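You operate a simulated robot arm through the tools that you are given. There is no shell and no other tool. Be economical: measure what you need, move in short steps, check, and stop when the job is done.

You are at the controls of a simulated robot arm. One attempt, no reset.

Task
Put one of the springs from the top of the blue mat on top of the blue holder there.
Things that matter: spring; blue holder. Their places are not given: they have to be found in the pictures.

The check looks at the end state, three seconds after you hand in, the way a careful person would. Anything else that was tipped, shoved, dropped, spilled or broken makes it a failure.

Robot
A 6-joint arm with a two-finger parallel gripper, fixed in place. Base frame: the origin is at the foot of the arm, x ahead of it, y to its left, z up; the work surface is at about z = 853. Units: mm, degrees, N and s.
With the tool pointing down near the work surface it reaches from about 260 to 680 mm from the base axis. Its first joint turns from -66.0 to 66.0 degrees. Payload 2.9 kg.
The TCP is the grasp point between the finger pads, 30 mm short of the fingertips. In the tool frame z runs along the fingers and y along their closing line. The gripper opens to 110 mm. The fingers are 20 mm wide and 10 mm thick; the gripper's body (48 by 112 mm) begins 55 mm behind the TCP.
Orientation is told as [roll, pitch, yaw] about the base's x, y, z axes, in that order, counted from this pose: with the fingers straight down and closing along the base's y, the tool's x points along the base's -x, its y along +y and its z along -z.

Tools
- The arm moves only by the tool apply_moves. Its argument "moves" is a list that holds one entry, the list of rows, each a list of 7 numbers: the shift along the tool's x, y, z in mm, then the turn, a rotation vector about the tool's x, y, z in degrees, then the finger opening in mm, from 0 to 110. In form: [[[x, y, z, wx, wy, wz, hand], ...]]. A call has 1 to 12 rows; each row shifts and turns the commanded pose from where the row before left it, along the tool's axes as they then stand. Each row takes 0.2 s and may step no farther than 50 mm and 8.6 degrees from the row before; otherwise, or with a gripper value out of range, the whole call is refused. A pose out of reach is approached as far as the arm can. The call stops where the force on the tool passes 40 N (or 10 N more than at its start, if that is more) or the arm is blocked; 0.2 s more then pass. Each finger travels about 108 mm/s and halts on what it meets, pressing with about 40 N; the grip force reading is that of the motor and also rises with nothing between the fingers. The clock runs only during rows and for 0.2 s after the last one: add rows that do not move to give the fingers time. It gives the time, the measured TCP pose, the force on the tool (base axes), the opening and the grip force at its end, in the units of the frame above (readings bear some noise), and new pictures: "show" is both (left out), scene, wrist or none.
- Cameras (640 x 400 px; columns grow to the right, rows downward): "scene" is fixed at [67.4, 421.8, 1388.2]; the picture's right is [-0.86, -0.50, 0.00], its down [-0.27, 0.47, -0.84] and it looks along [0.42, -0.72, -0.54] (base axes); focal length 316 px, centre (320, 200). "wrist" rides on the gripper at [-36, 0, -57] in the tool frame; the picture's right is [0.00, -1.00, 0.00], its down [0.97, 0.00, -0.24] and it looks along [0.24, 0.00, 0.97] (tool axes); focal length 218 px, centre (320, 200).
- point_at(camera, pixels): there is no depth. For up to 12 entries [column, row, z] of the newest picture of that camera ("zoom" is the newest enlarged one), the place [x, y] in the base frame at which the ray of that pixel passes the height z, good to about 3 mm. The clock stands still meanwhile.
- close_up(camera, box): a new picture of the part [left, top, right, bottom] of that camera's present view, enlarged. The clock stands still meanwhile.
- close_job(): hands the job in; it is judged then, once.

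Work in short steps. Measure before you move; look again where a grasp or a placing could have gone wrong, and mend it. You have 60 turns and 120 pictures in all, those below and enlarged ones among them. Open the gripper and draw the arm clear of the work before you hand the job in, unless the task says otherwise; then end with one line.

The tools are called after ">>>" by a JSON object that holds its "op" and its "data". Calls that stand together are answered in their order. apply_moves: Moves the arm, as the interface text tells. Its arguments: {"type":"object","properties":{"moves":{"type":"array"},"show":{"type":"string","enum":["both","scene","wrist","none"]}},"required":["moves"]} The other tools are called the same way: point_at (camera, pixels) gives the place at which the rays of pixels pass given heights; close_up (camera, box) takes an enlarged picture of a part of a camera's view; close_job () hands the job in.

At the start:

```text
t: 0.0
eef_pos: [458.1, -2.8, 1141.7]
ee_rot: [0.0, 0.0, 0.0]
ft_force: [-0.3, -0.1, -0.1]
gripper_width: 110.1
gripper_force: 0.1
```

scene: 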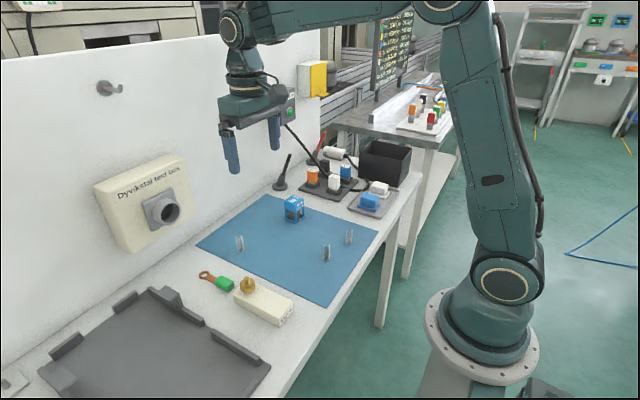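
wrist: 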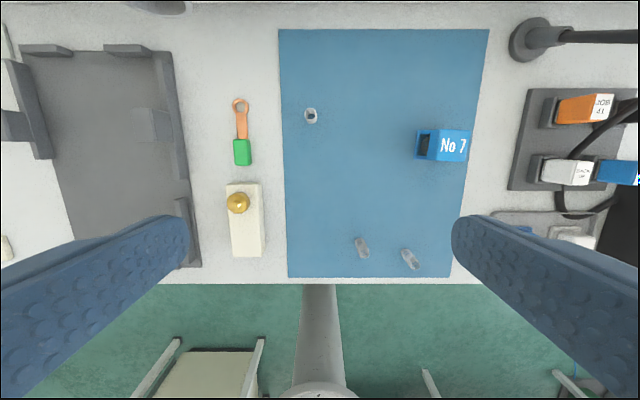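

The mat shows three springs (scene about (240,243), (326,253), (349,237)) and a blue holder at (294,208). I take enlarged views of them.

>>> {"op": "close_up", "data": {"camera": "scene", "box": [220, 180, 380, 280]}}

>>> {"op": "close_up", "data": {"camera": "wrist", "box": [280, 80, 490, 280]}}

>>> {"op": "point_at", "data": {"camera": "wrist", "pixels": [[310, 121, 853], [310, 110, 880], [362, 256, 853], [357, 240, 880], [413, 267, 853], [406, 252, 880], [417, 145, 880], [468, 145, 890], [440, 130, 890], [440, 160, 890]]}}

>>> {"op": "point_at", "data": {"camera": "scene", "pixels": [[241, 250, 853], [326, 261, 853], [349, 244, 853], [294, 222, 853], [293, 200, 890]]}}

```text
4.00 times, centred on (300, 230) of scene
```

zoom: 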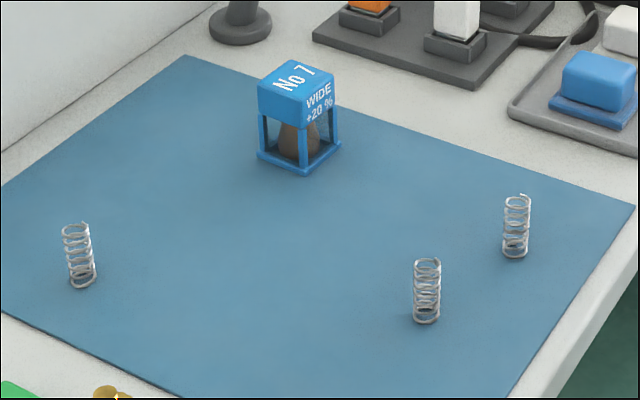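

```text
2.00 times, centred on (385, 180) of wrist
```

zoom: 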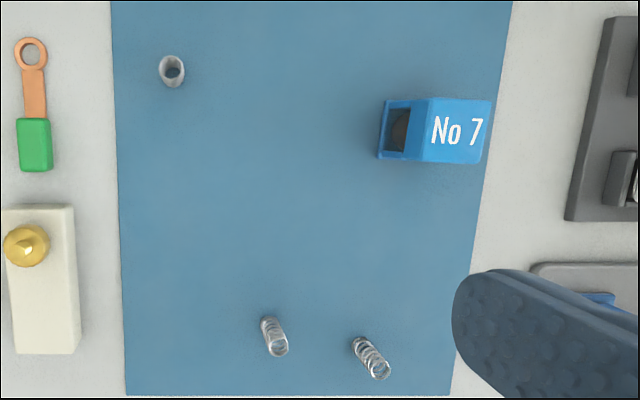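

```text
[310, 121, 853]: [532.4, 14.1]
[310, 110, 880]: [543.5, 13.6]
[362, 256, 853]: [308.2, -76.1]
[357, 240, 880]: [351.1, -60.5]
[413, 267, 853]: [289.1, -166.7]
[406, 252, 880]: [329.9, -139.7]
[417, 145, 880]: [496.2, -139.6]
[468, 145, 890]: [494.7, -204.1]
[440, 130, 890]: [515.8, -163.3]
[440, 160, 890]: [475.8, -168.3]
```

```text
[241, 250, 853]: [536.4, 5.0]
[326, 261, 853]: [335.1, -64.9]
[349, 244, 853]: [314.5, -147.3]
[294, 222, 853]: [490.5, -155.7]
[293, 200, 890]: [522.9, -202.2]
```

The springs stand upright. I measure spring heights and widths and the holder's corners from the enlarged scene view.

>>> {"op": "point_at", "data": {"camera": "scene", "pixels": [[326.6, 259.5, 853], [326.75, 246, 878], [326.75, 246, 883], [326.75, 246, 888], [326.75, 246, 893], [284.5, 218.75, 853], [295.75, 223, 853], [305, 215.75, 853], [284.5, 203.5, 900], [295, 206.5, 900], [303.8, 199.5, 900], [293.5, 194.7, 900]]}}

>>> {"op": "point_at", "data": {"camera": "wrist", "pixels": [[438.5, 129, 900], [438.5, 161.5, 900], [470, 130, 900], [465, 161, 900], [438.5, 129, 910], [438.5, 161.5, 910], [470, 130, 910], [465, 161, 910]]}}

```text
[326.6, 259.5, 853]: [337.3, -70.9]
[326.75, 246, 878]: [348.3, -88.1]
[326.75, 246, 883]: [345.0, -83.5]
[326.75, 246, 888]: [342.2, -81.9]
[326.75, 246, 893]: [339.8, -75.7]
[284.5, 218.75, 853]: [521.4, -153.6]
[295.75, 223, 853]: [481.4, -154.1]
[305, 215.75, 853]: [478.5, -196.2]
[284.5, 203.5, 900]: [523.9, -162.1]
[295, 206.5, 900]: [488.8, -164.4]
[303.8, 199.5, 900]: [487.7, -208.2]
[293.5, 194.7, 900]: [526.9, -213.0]
```

```text
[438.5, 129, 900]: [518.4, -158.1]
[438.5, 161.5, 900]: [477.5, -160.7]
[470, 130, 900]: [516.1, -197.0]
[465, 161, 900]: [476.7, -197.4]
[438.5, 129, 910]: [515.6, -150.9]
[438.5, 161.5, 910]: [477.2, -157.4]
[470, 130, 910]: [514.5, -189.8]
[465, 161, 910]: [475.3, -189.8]
```

Holder is about 40 mm square, centred near (499,-175), top about z 908; spring 2 is near (337,-70), about 40 tall. I move above spring 2 and look.

>>> {"op": "apply_moves", "data": {"moves": [[[30, -17, 35, 0, 0, 0, 60], [30, -17, 35, 0, 0, 0, 60], [30, -17, 35, 0, 0, 0, 60], [30, -17, 35, 0, 0, 0, 60], [0, 0, 0, 0, 0, 0, 60]]]}}

```text
t: 1.2
eef_pos: [338.0, -70.2, 1002.7]
ee_rot: [0.1, 0.0, 0.0]
ft_force: [0.2, 0.1, 0.9]
gripper_width: 60.2
gripper_force: 0.1
```

scene: 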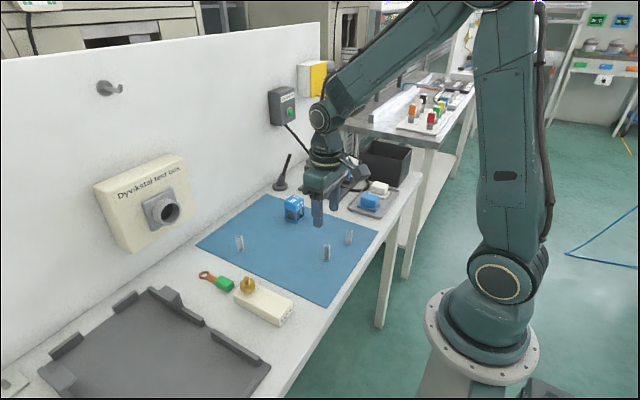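
wrist: 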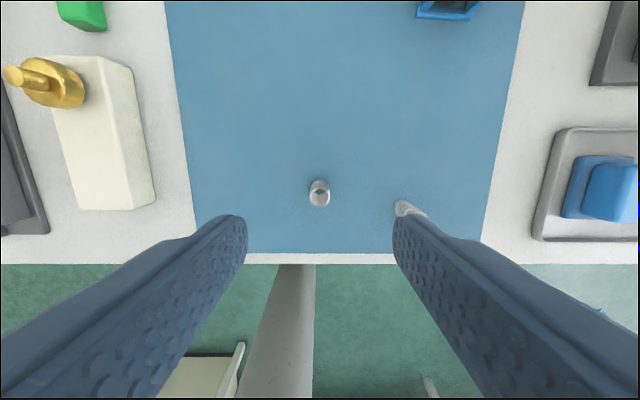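

The spring sits at (319,193) in the wrist view, spring 3 at (405,208). I enlarge and measure.

>>> {"op": "close_up", "data": {"camera": "wrist", "box": [280, 160, 440, 260]}}

>>> {"op": "point_at", "data": {"camera": "wrist", "pixels": [[319, 186, 853], [320, 199, 893], [310, 199, 893], [330, 199, 893], [402, 205, 853]]}}

```text
4.00 times, centred on (360, 210) of wrist
```

zoom: 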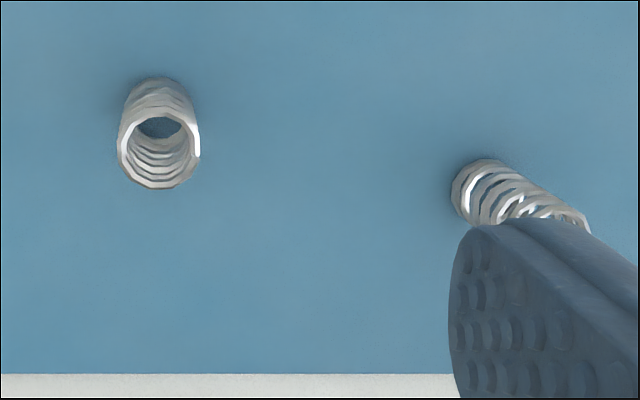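

```text
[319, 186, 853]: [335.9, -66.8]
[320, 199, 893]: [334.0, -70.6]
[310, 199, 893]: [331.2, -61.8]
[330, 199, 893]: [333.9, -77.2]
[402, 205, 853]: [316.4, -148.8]
```

Top ring centred at (319.8,198) → about (335,-70), 15 mm diameter. I descend over it with the tips 5 mm above the mat, still open.

>>> {"op": "apply_moves", "data": {"moves": [[[3, 0, 40, 0, 0, 0, 50], [0, 0, 40, 0, 0, 0, 50], [0, 0, 34, 0, 0, 0, 50], [0, 0, 0, 0, 0, 0, 50]]]}}

```text
t: 2.2
eef_pos: [333.4, -70.7, 887.5]
ee_rot: [0.1, 0.0, 0.0]
ft_force: [-0.9, -0.7, -0.5]
gripper_width: 50.2
gripper_force: 0.1
```

scene: 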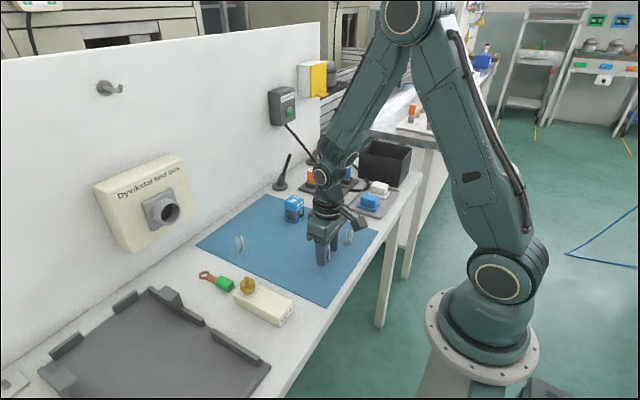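
wrist: 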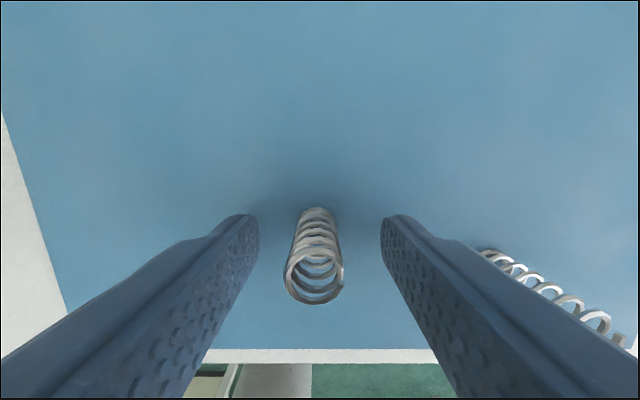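

The spring stands between the fingers, its top ring at (314,276). I check its centre against the TCP before closing.

>>> {"op": "point_at", "data": {"camera": "wrist", "pixels": [[314, 276, 888], [314, 276, 893], [318, 212, 853], [285, 276, 890], [344, 276, 890]]}}

```text
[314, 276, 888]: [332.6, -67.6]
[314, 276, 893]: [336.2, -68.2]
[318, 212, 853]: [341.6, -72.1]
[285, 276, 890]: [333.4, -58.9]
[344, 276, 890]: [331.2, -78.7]
```

Centred near (335,-69), so I nudge by 1–2 mm and close gently in steps.

>>> {"op": "apply_moves", "data": {"moves": [[[-2, 1.5, 0, 0, 0, 0, 40], [0, 0, 0, 0, 0, 0, 30], [0, 0, 0, 0, 0, 0, 22], [0, 0, 0, 0, 0, 0, 18], [0, 0, 0, 0, 0, 0, 15], [0, 0, 0, 0, 0, 0, 12], [0, 0, 0, 0, 0, 0, 12]]]}}

```text
t: 3.8
eef_pos: [336.3, -70.5, 888.7]
ee_rot: [-0.1, -0.1, -0.1]
ft_force: [0.5, -0.3, 0.9]
gripper_width: 15.3
gripper_force: 39.9
```

scene: 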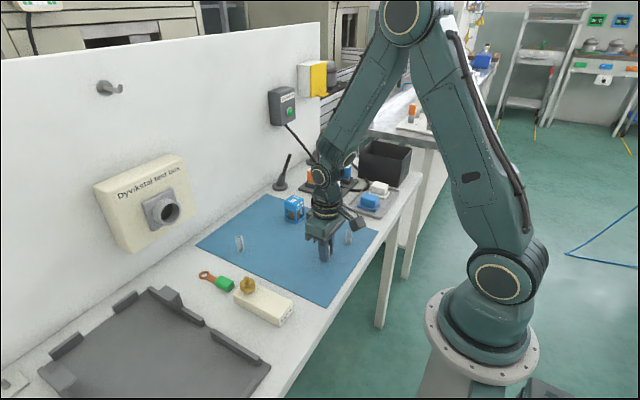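
wrist: 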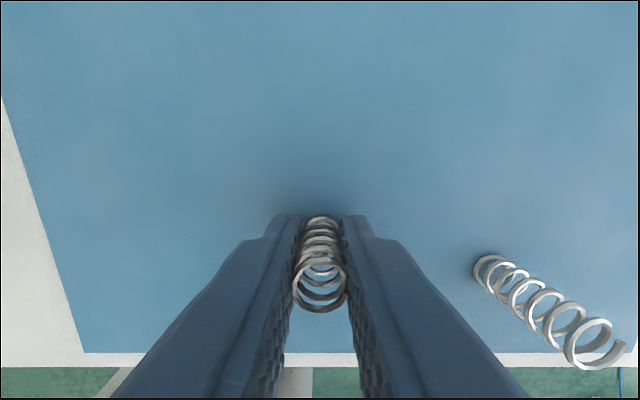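

Gripped at 15.3 mm. I lift straight up and look.

>>> {"op": "apply_moves", "data": {"moves": [[[0, 0, -20, 0, 0, 0, 12], [0, 0, -40, 0, 0, 0, 12], [0, 0, -40, 0, 0, 0, 12], [0, 0, -30, 0, 0, 0, 12], [0, 0, 0, 0, 0, 0, 12]]]}}

```text
t: 5.0
eef_pos: [338.9, -68.3, 1017.5]
ee_rot: [0.0, -0.1, -0.1]
ft_force: [-0.5, 0.0, 0.2]
gripper_width: 15.0
gripper_force: 39.8
```

scene: 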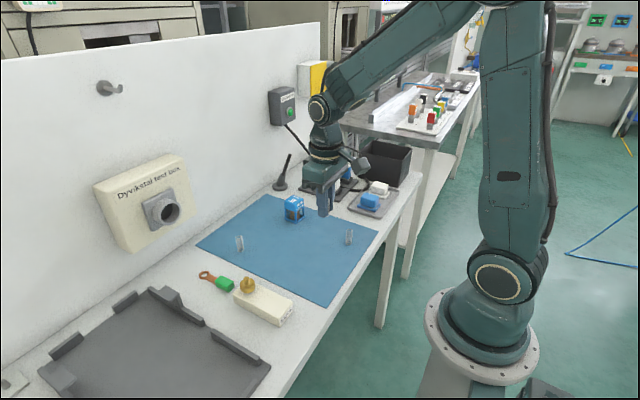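
wrist: 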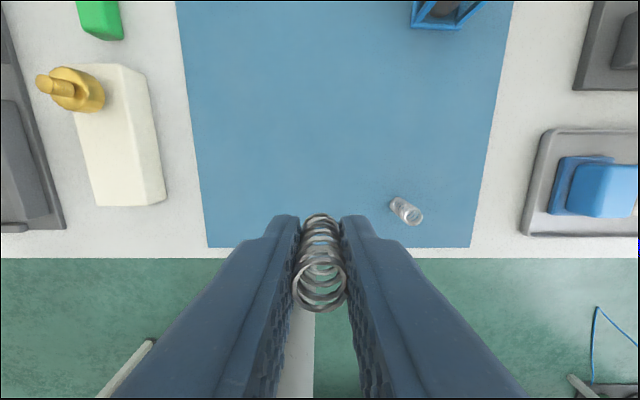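

The spring is held. I move to just before the holder, about (459,-175), to measure it.

>>> {"op": "apply_moves", "data": {"moves": [[[-30, -26.7, 0, 0, 0, 0, 12], [-30, -26.7, 0, 0, 0, 0, 12], [-30, -26.7, 0, 0, 0, 0, 12], [-30, -26.7, 0, 0, 0, 0, 12], [0, 0, 0, 0, 0, 0, 12]]]}}

>>> {"op": "close_up", "data": {"camera": "wrist", "box": [240, 100, 400, 200]}}

>>> {"op": "close_up", "data": {"camera": "scene", "box": [230, 140, 390, 240]}}

```text
t: 6.2
eef_pos: [456.6, -175.3, 1018.3]
ee_rot: [0.0, 0.0, -0.1]
ft_force: [-0.2, -0.3, -0.8]
gripper_width: 15.1
gripper_force: 40.0
```

scene: 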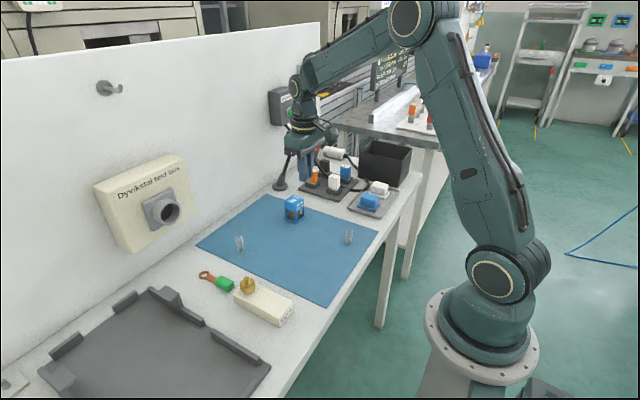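
wrist: 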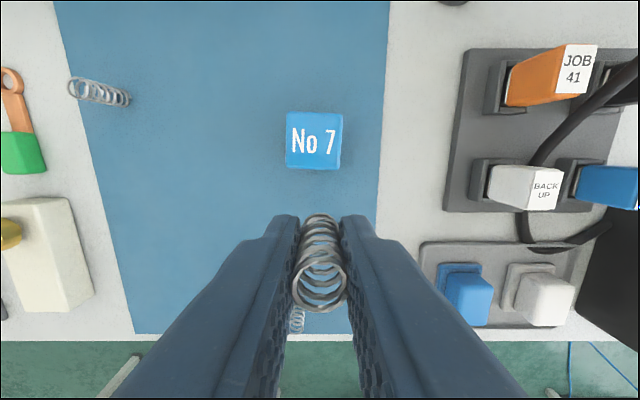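

```text
4.00 times, centred on (320, 150) of wrist
```

zoom: 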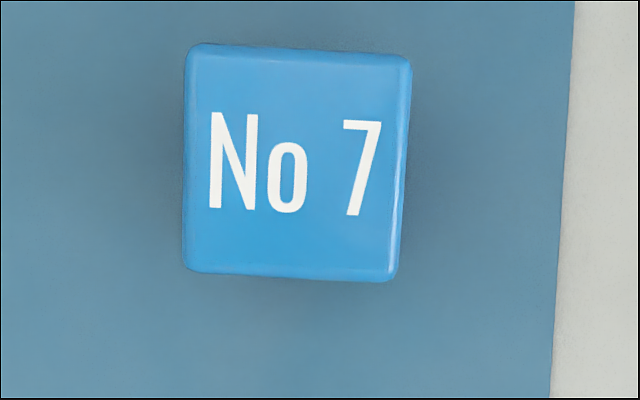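

```text
4.00 times, centred on (310, 190) of scene
```

zoom: 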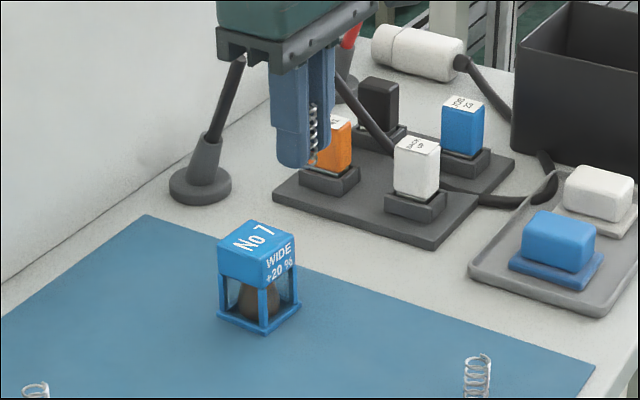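

The holder's flat top is centred at wrist pixel (314,140.5). I get its place for several heights.

>>> {"op": "point_at", "data": {"camera": "wrist", "pixels": [[314, 140.5, 900], [314, 140.5, 908], [314, 140.5, 915], [286.5, 140, 908], [341, 141, 908], [314, 112.5, 908], [314, 169, 908]]}}

>>> {"op": "point_at", "data": {"camera": "zoom", "pixels": [[256, 239, 908], [256, 239, 904], [256, 239, 912]]}}

```text
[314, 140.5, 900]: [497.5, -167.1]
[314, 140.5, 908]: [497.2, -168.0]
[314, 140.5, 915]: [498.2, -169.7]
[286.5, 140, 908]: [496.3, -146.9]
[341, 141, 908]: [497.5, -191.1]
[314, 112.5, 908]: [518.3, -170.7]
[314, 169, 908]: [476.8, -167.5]
```

```text
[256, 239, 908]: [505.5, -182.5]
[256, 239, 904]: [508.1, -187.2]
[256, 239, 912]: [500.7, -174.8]
```

Triangulated holder top is about (498,-170), z ~913. The spring's bottom is ~35 mm below the TCP, so I move over it and down to about z 970, then look.

>>> {"op": "apply_moves", "data": {"moves": [[[-21, 2.5, 0, 0, 0, 0, 12], [-20, 2.5, 0, 0, 0, 0, 12], [0, 0, 25, 0, 0, 0, 12], [0, 0, 23, 0, 0, 0, 12], [0, 0, 0, 0, 0, 0, 12]]]}}

>>> {"op": "close_up", "data": {"camera": "scene", "box": [255, 150, 335, 230]}}

>>> {"op": "close_up", "data": {"camera": "wrist", "box": [240, 150, 400, 250]}}

```text
t: 7.4
eef_pos: [496.1, -169.5, 970.3]
ee_rot: [0.0, 0.0, -0.1]
ft_force: [0.7, 0.4, -1.1]
gripper_width: 15.0
gripper_force: 39.8
```

scene: 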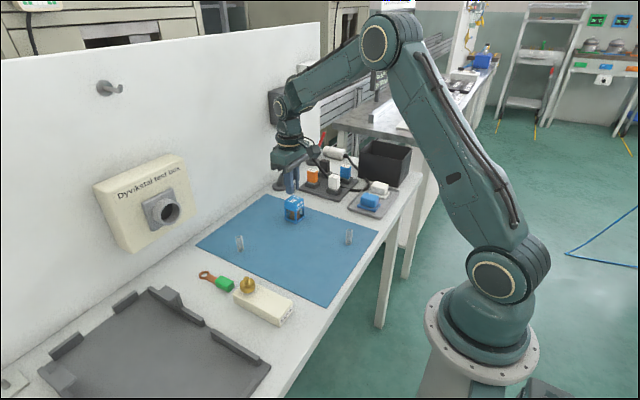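
wrist: 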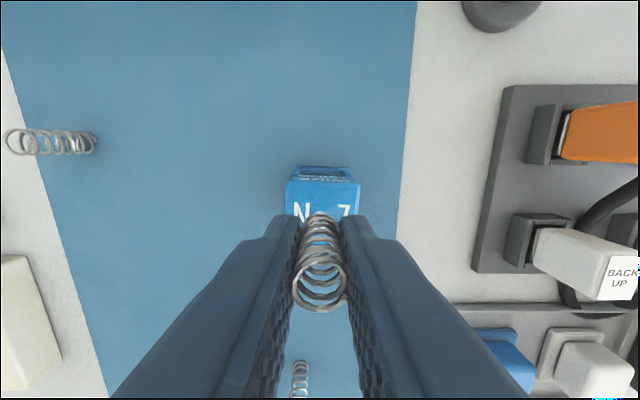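

```text
5.00 times, centred on (295, 190) of scene
```

zoom: 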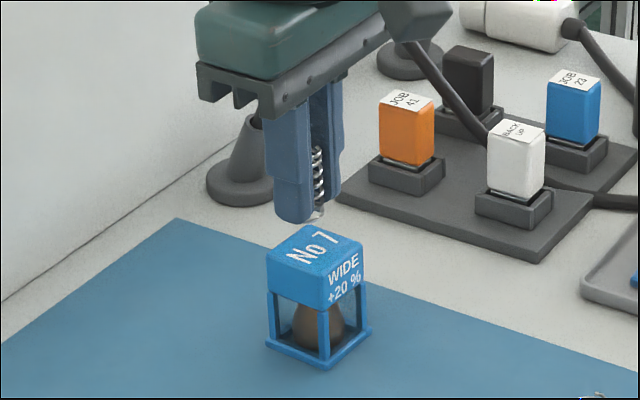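

```text
4.00 times, centred on (320, 200) of wrist
```

zoom: 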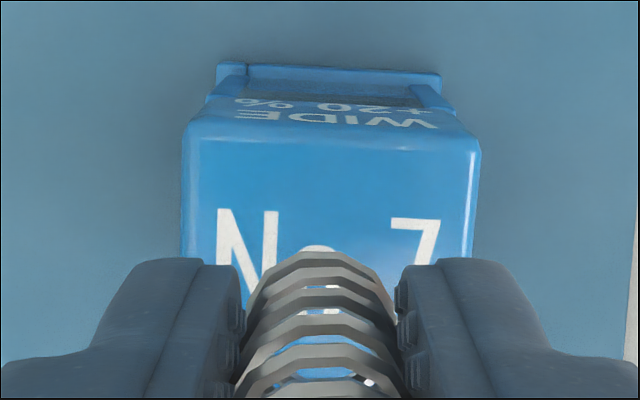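

Sideways alignment is fine (holder 286–360 px, spring 320). I check the far and near edges of the holder top along x.

>>> {"op": "point_at", "data": {"camera": "wrist", "pixels": [[322, 181, 911], [285.5, 200, 913], [360, 200, 913], [319, 214, 935]]}}

```text
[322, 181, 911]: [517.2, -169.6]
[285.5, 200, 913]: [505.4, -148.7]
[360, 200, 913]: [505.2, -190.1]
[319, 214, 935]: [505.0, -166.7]
```

Centre ≈ (497.5,-169.5), matching the TCP. I descend 14 mm and then in smaller steps, watching the force.

>>> {"op": "apply_moves", "data": {"moves": [[[-0.5, 0, 8, 0, 0, 0, 12], [0, 0, 6, 0, 0, 0, 12], [0, 0, 2, 0, 0, 0, 12], [0, 0, 0, 0, 0, 0, 12]]], "show": "scene"}}

>>> {"op": "close_up", "data": {"camera": "scene", "box": [275, 175, 315, 225]}}

```text
t: 8.4
eef_pos: [498.1, -169.9, 953.9]
ee_rot: [0.0, 0.0, 0.0]
ft_force: [0.7, -0.3, -0.3]
gripper_width: 14.8
gripper_force: 40.7
```

scene: 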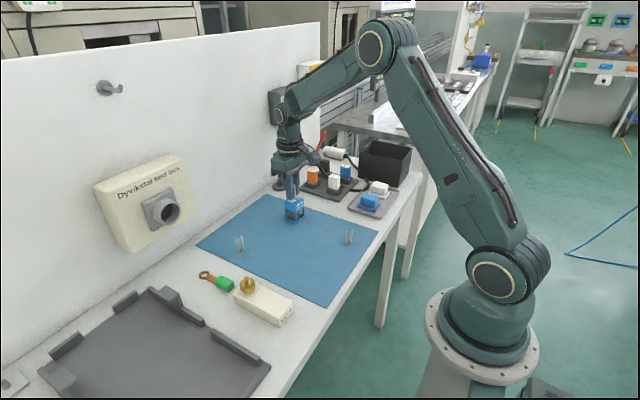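

```text
8.00 times, centred on (295, 200) of scene
```

zoom: 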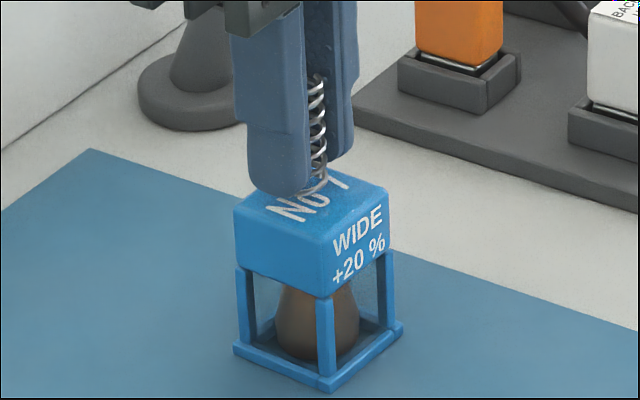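

The spring's foot is now just above the holder top. I go on in 1.5 mm steps, looking at the force each time.

>>> {"op": "apply_moves", "data": {"moves": [[[0, 0, 1.5, 0, 0, 0, 12], [0, 0, 0, 0, 0, 0, 12]]], "show": "none"}}

>>> {"op": "apply_moves", "data": {"moves": [[[0, 0, 1.5, 0, 0, 0, 12], [0, 0, 0, 0, 0, 0, 12]]], "show": "none"}}

>>> {"op": "close_up", "data": {"camera": "scene", "box": [275, 175, 315, 225]}}

```text
t: 9.0
eef_pos: [499.9, -170.4, 952.5]
ee_rot: [0.0, 0.0, 0.0]
ft_force: [-0.2, -0.8, 0.1]
gripper_width: 15.1
gripper_force: 39.3
```

```text
t: 9.6
eef_pos: [499.4, -170.1, 951.8]
ee_rot: [0.0, -0.1, 0.0]
ft_force: [-0.6, 0.6, 7.4]
gripper_width: 15.1
gripper_force: 40.4
```

```text
8.00 times, centred on (295, 200) of scene
```

zoom: 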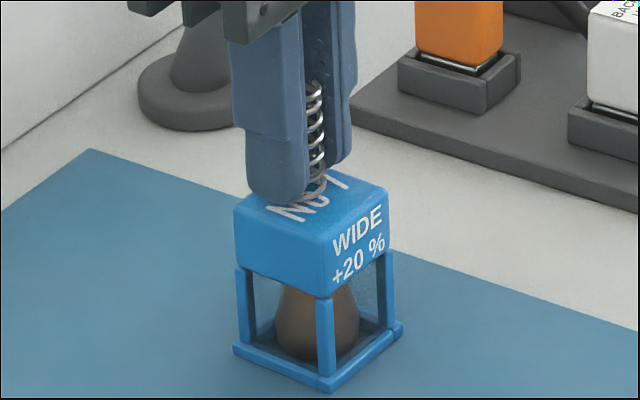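

Contact: 7.4 N upward, spring bottom on the top face. I open slowly.

>>> {"op": "apply_moves", "data": {"moves": [[[0, 0, 0, 0, 0, 0, 16], [0, 0, 0, 0, 0, 0, 18], [0, 0, 0, 0, 0, 0, 21], [0, 0, 0, 0, 0, 0, 26], [0, 0, 0, 0, 0, 0, 34], [0, 0, 0, 0, 0, 0, 44], [0, 0, 0, 0, 0, 0, 44]]]}}

>>> {"op": "close_up", "data": {"camera": "scene", "box": [275, 175, 315, 225]}}

```text
t: 11.2
eef_pos: [499.3, -170.1, 949.8]
ee_rot: [0.0, 0.0, 0.0]
ft_force: [-0.3, 0.3, -1.0]
gripper_width: 43.7
gripper_force: 0.0
```

scene: 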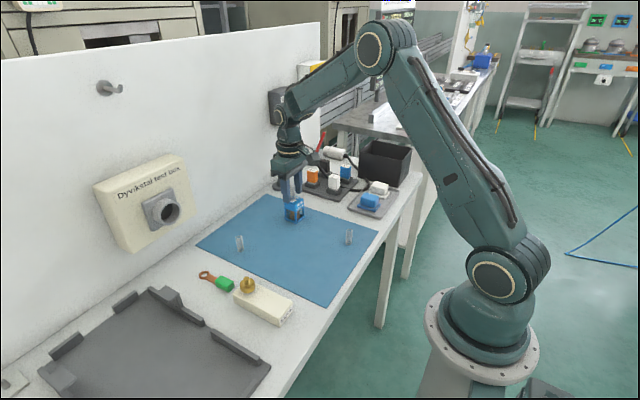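
wrist: 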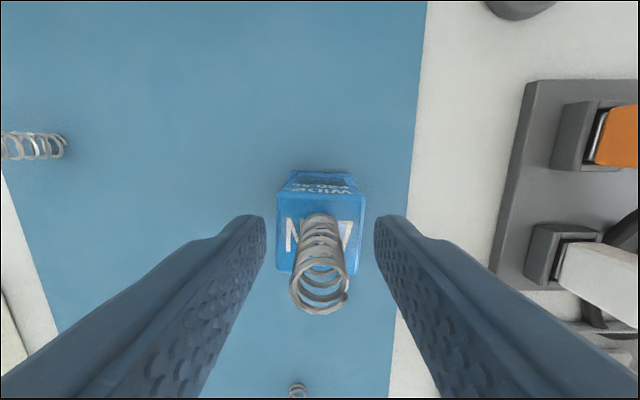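

```text
8.00 times, centred on (295, 200) of scene
```

zoom: 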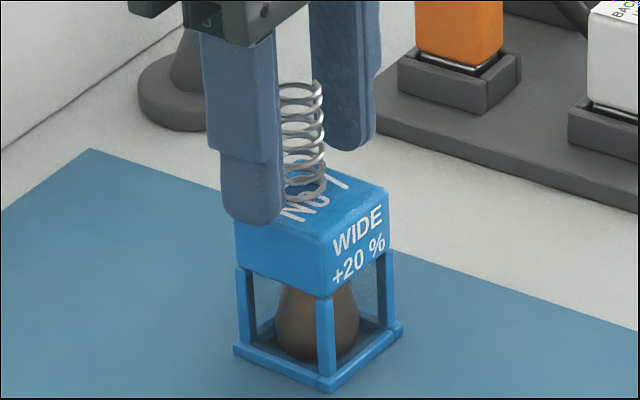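

The spring stands upright on the holder, free between the fingers. I rise straight up, clear of it, and back off.

>>> {"op": "apply_moves", "data": {"moves": [[[0, 0, -15, 0, 0, 0, 50], [0, 0, -30, 0, 0, 0, 50], [0, 0, -40, 0, 0, 0, 50], [0, 0, -45, 0, 0, 0, 50], [40, 20, -20, 0, 0, 0, 50], [0, 0, 0, 0, 0, 0, 50]]]}}

>>> {"op": "close_up", "data": {"camera": "scene", "box": [220, 160, 380, 260]}}

```text
t: 12.6
eef_pos: [457.8, -148.3, 1100.5]
ee_rot: [0.1, 0.0, 0.0]
ft_force: [0.9, 0.4, 0.0]
gripper_width: 50.1
gripper_force: 0.0
```

scene: 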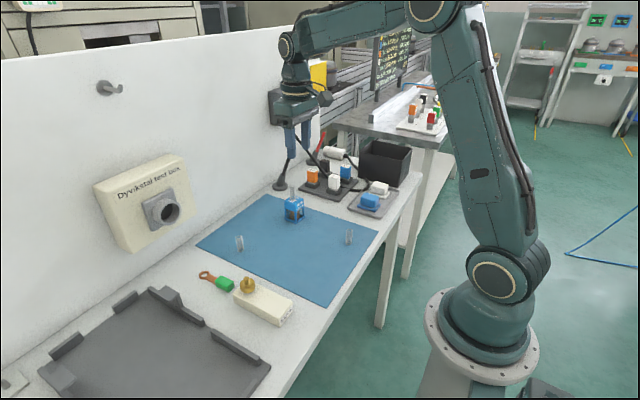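
wrist: 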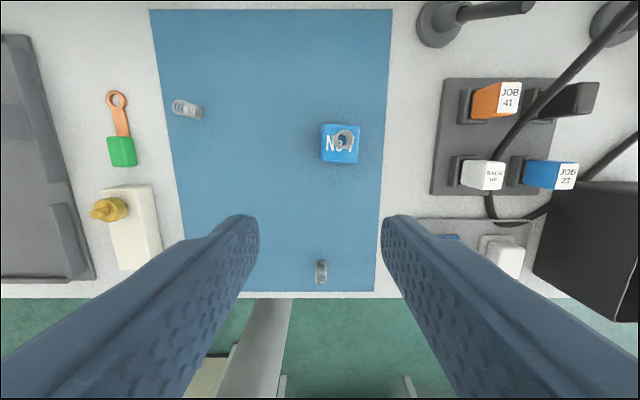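

```text
4.00 times, centred on (300, 210) of scene
```

zoom: 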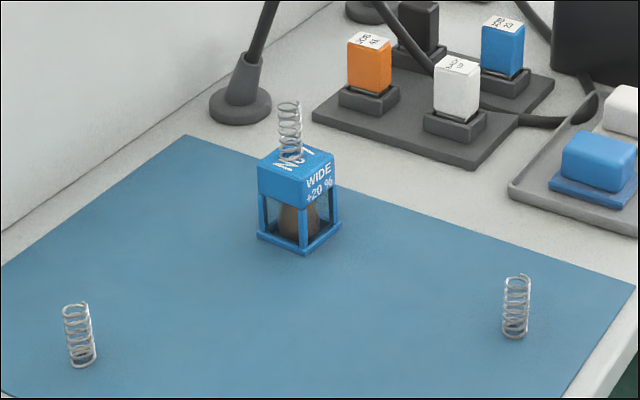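

The spring stands upright on the holder, everything else is untouched, and the arm is clear with the gripper open. I hand in.

>>> {"op": "close_job", "data": {}}

```text
The job is handed in.
```

One spring now stands upright on top of the blue holder; the other two springs and everything else looked undisturbed in the last pictures, and the arm is clear with the gripper open.
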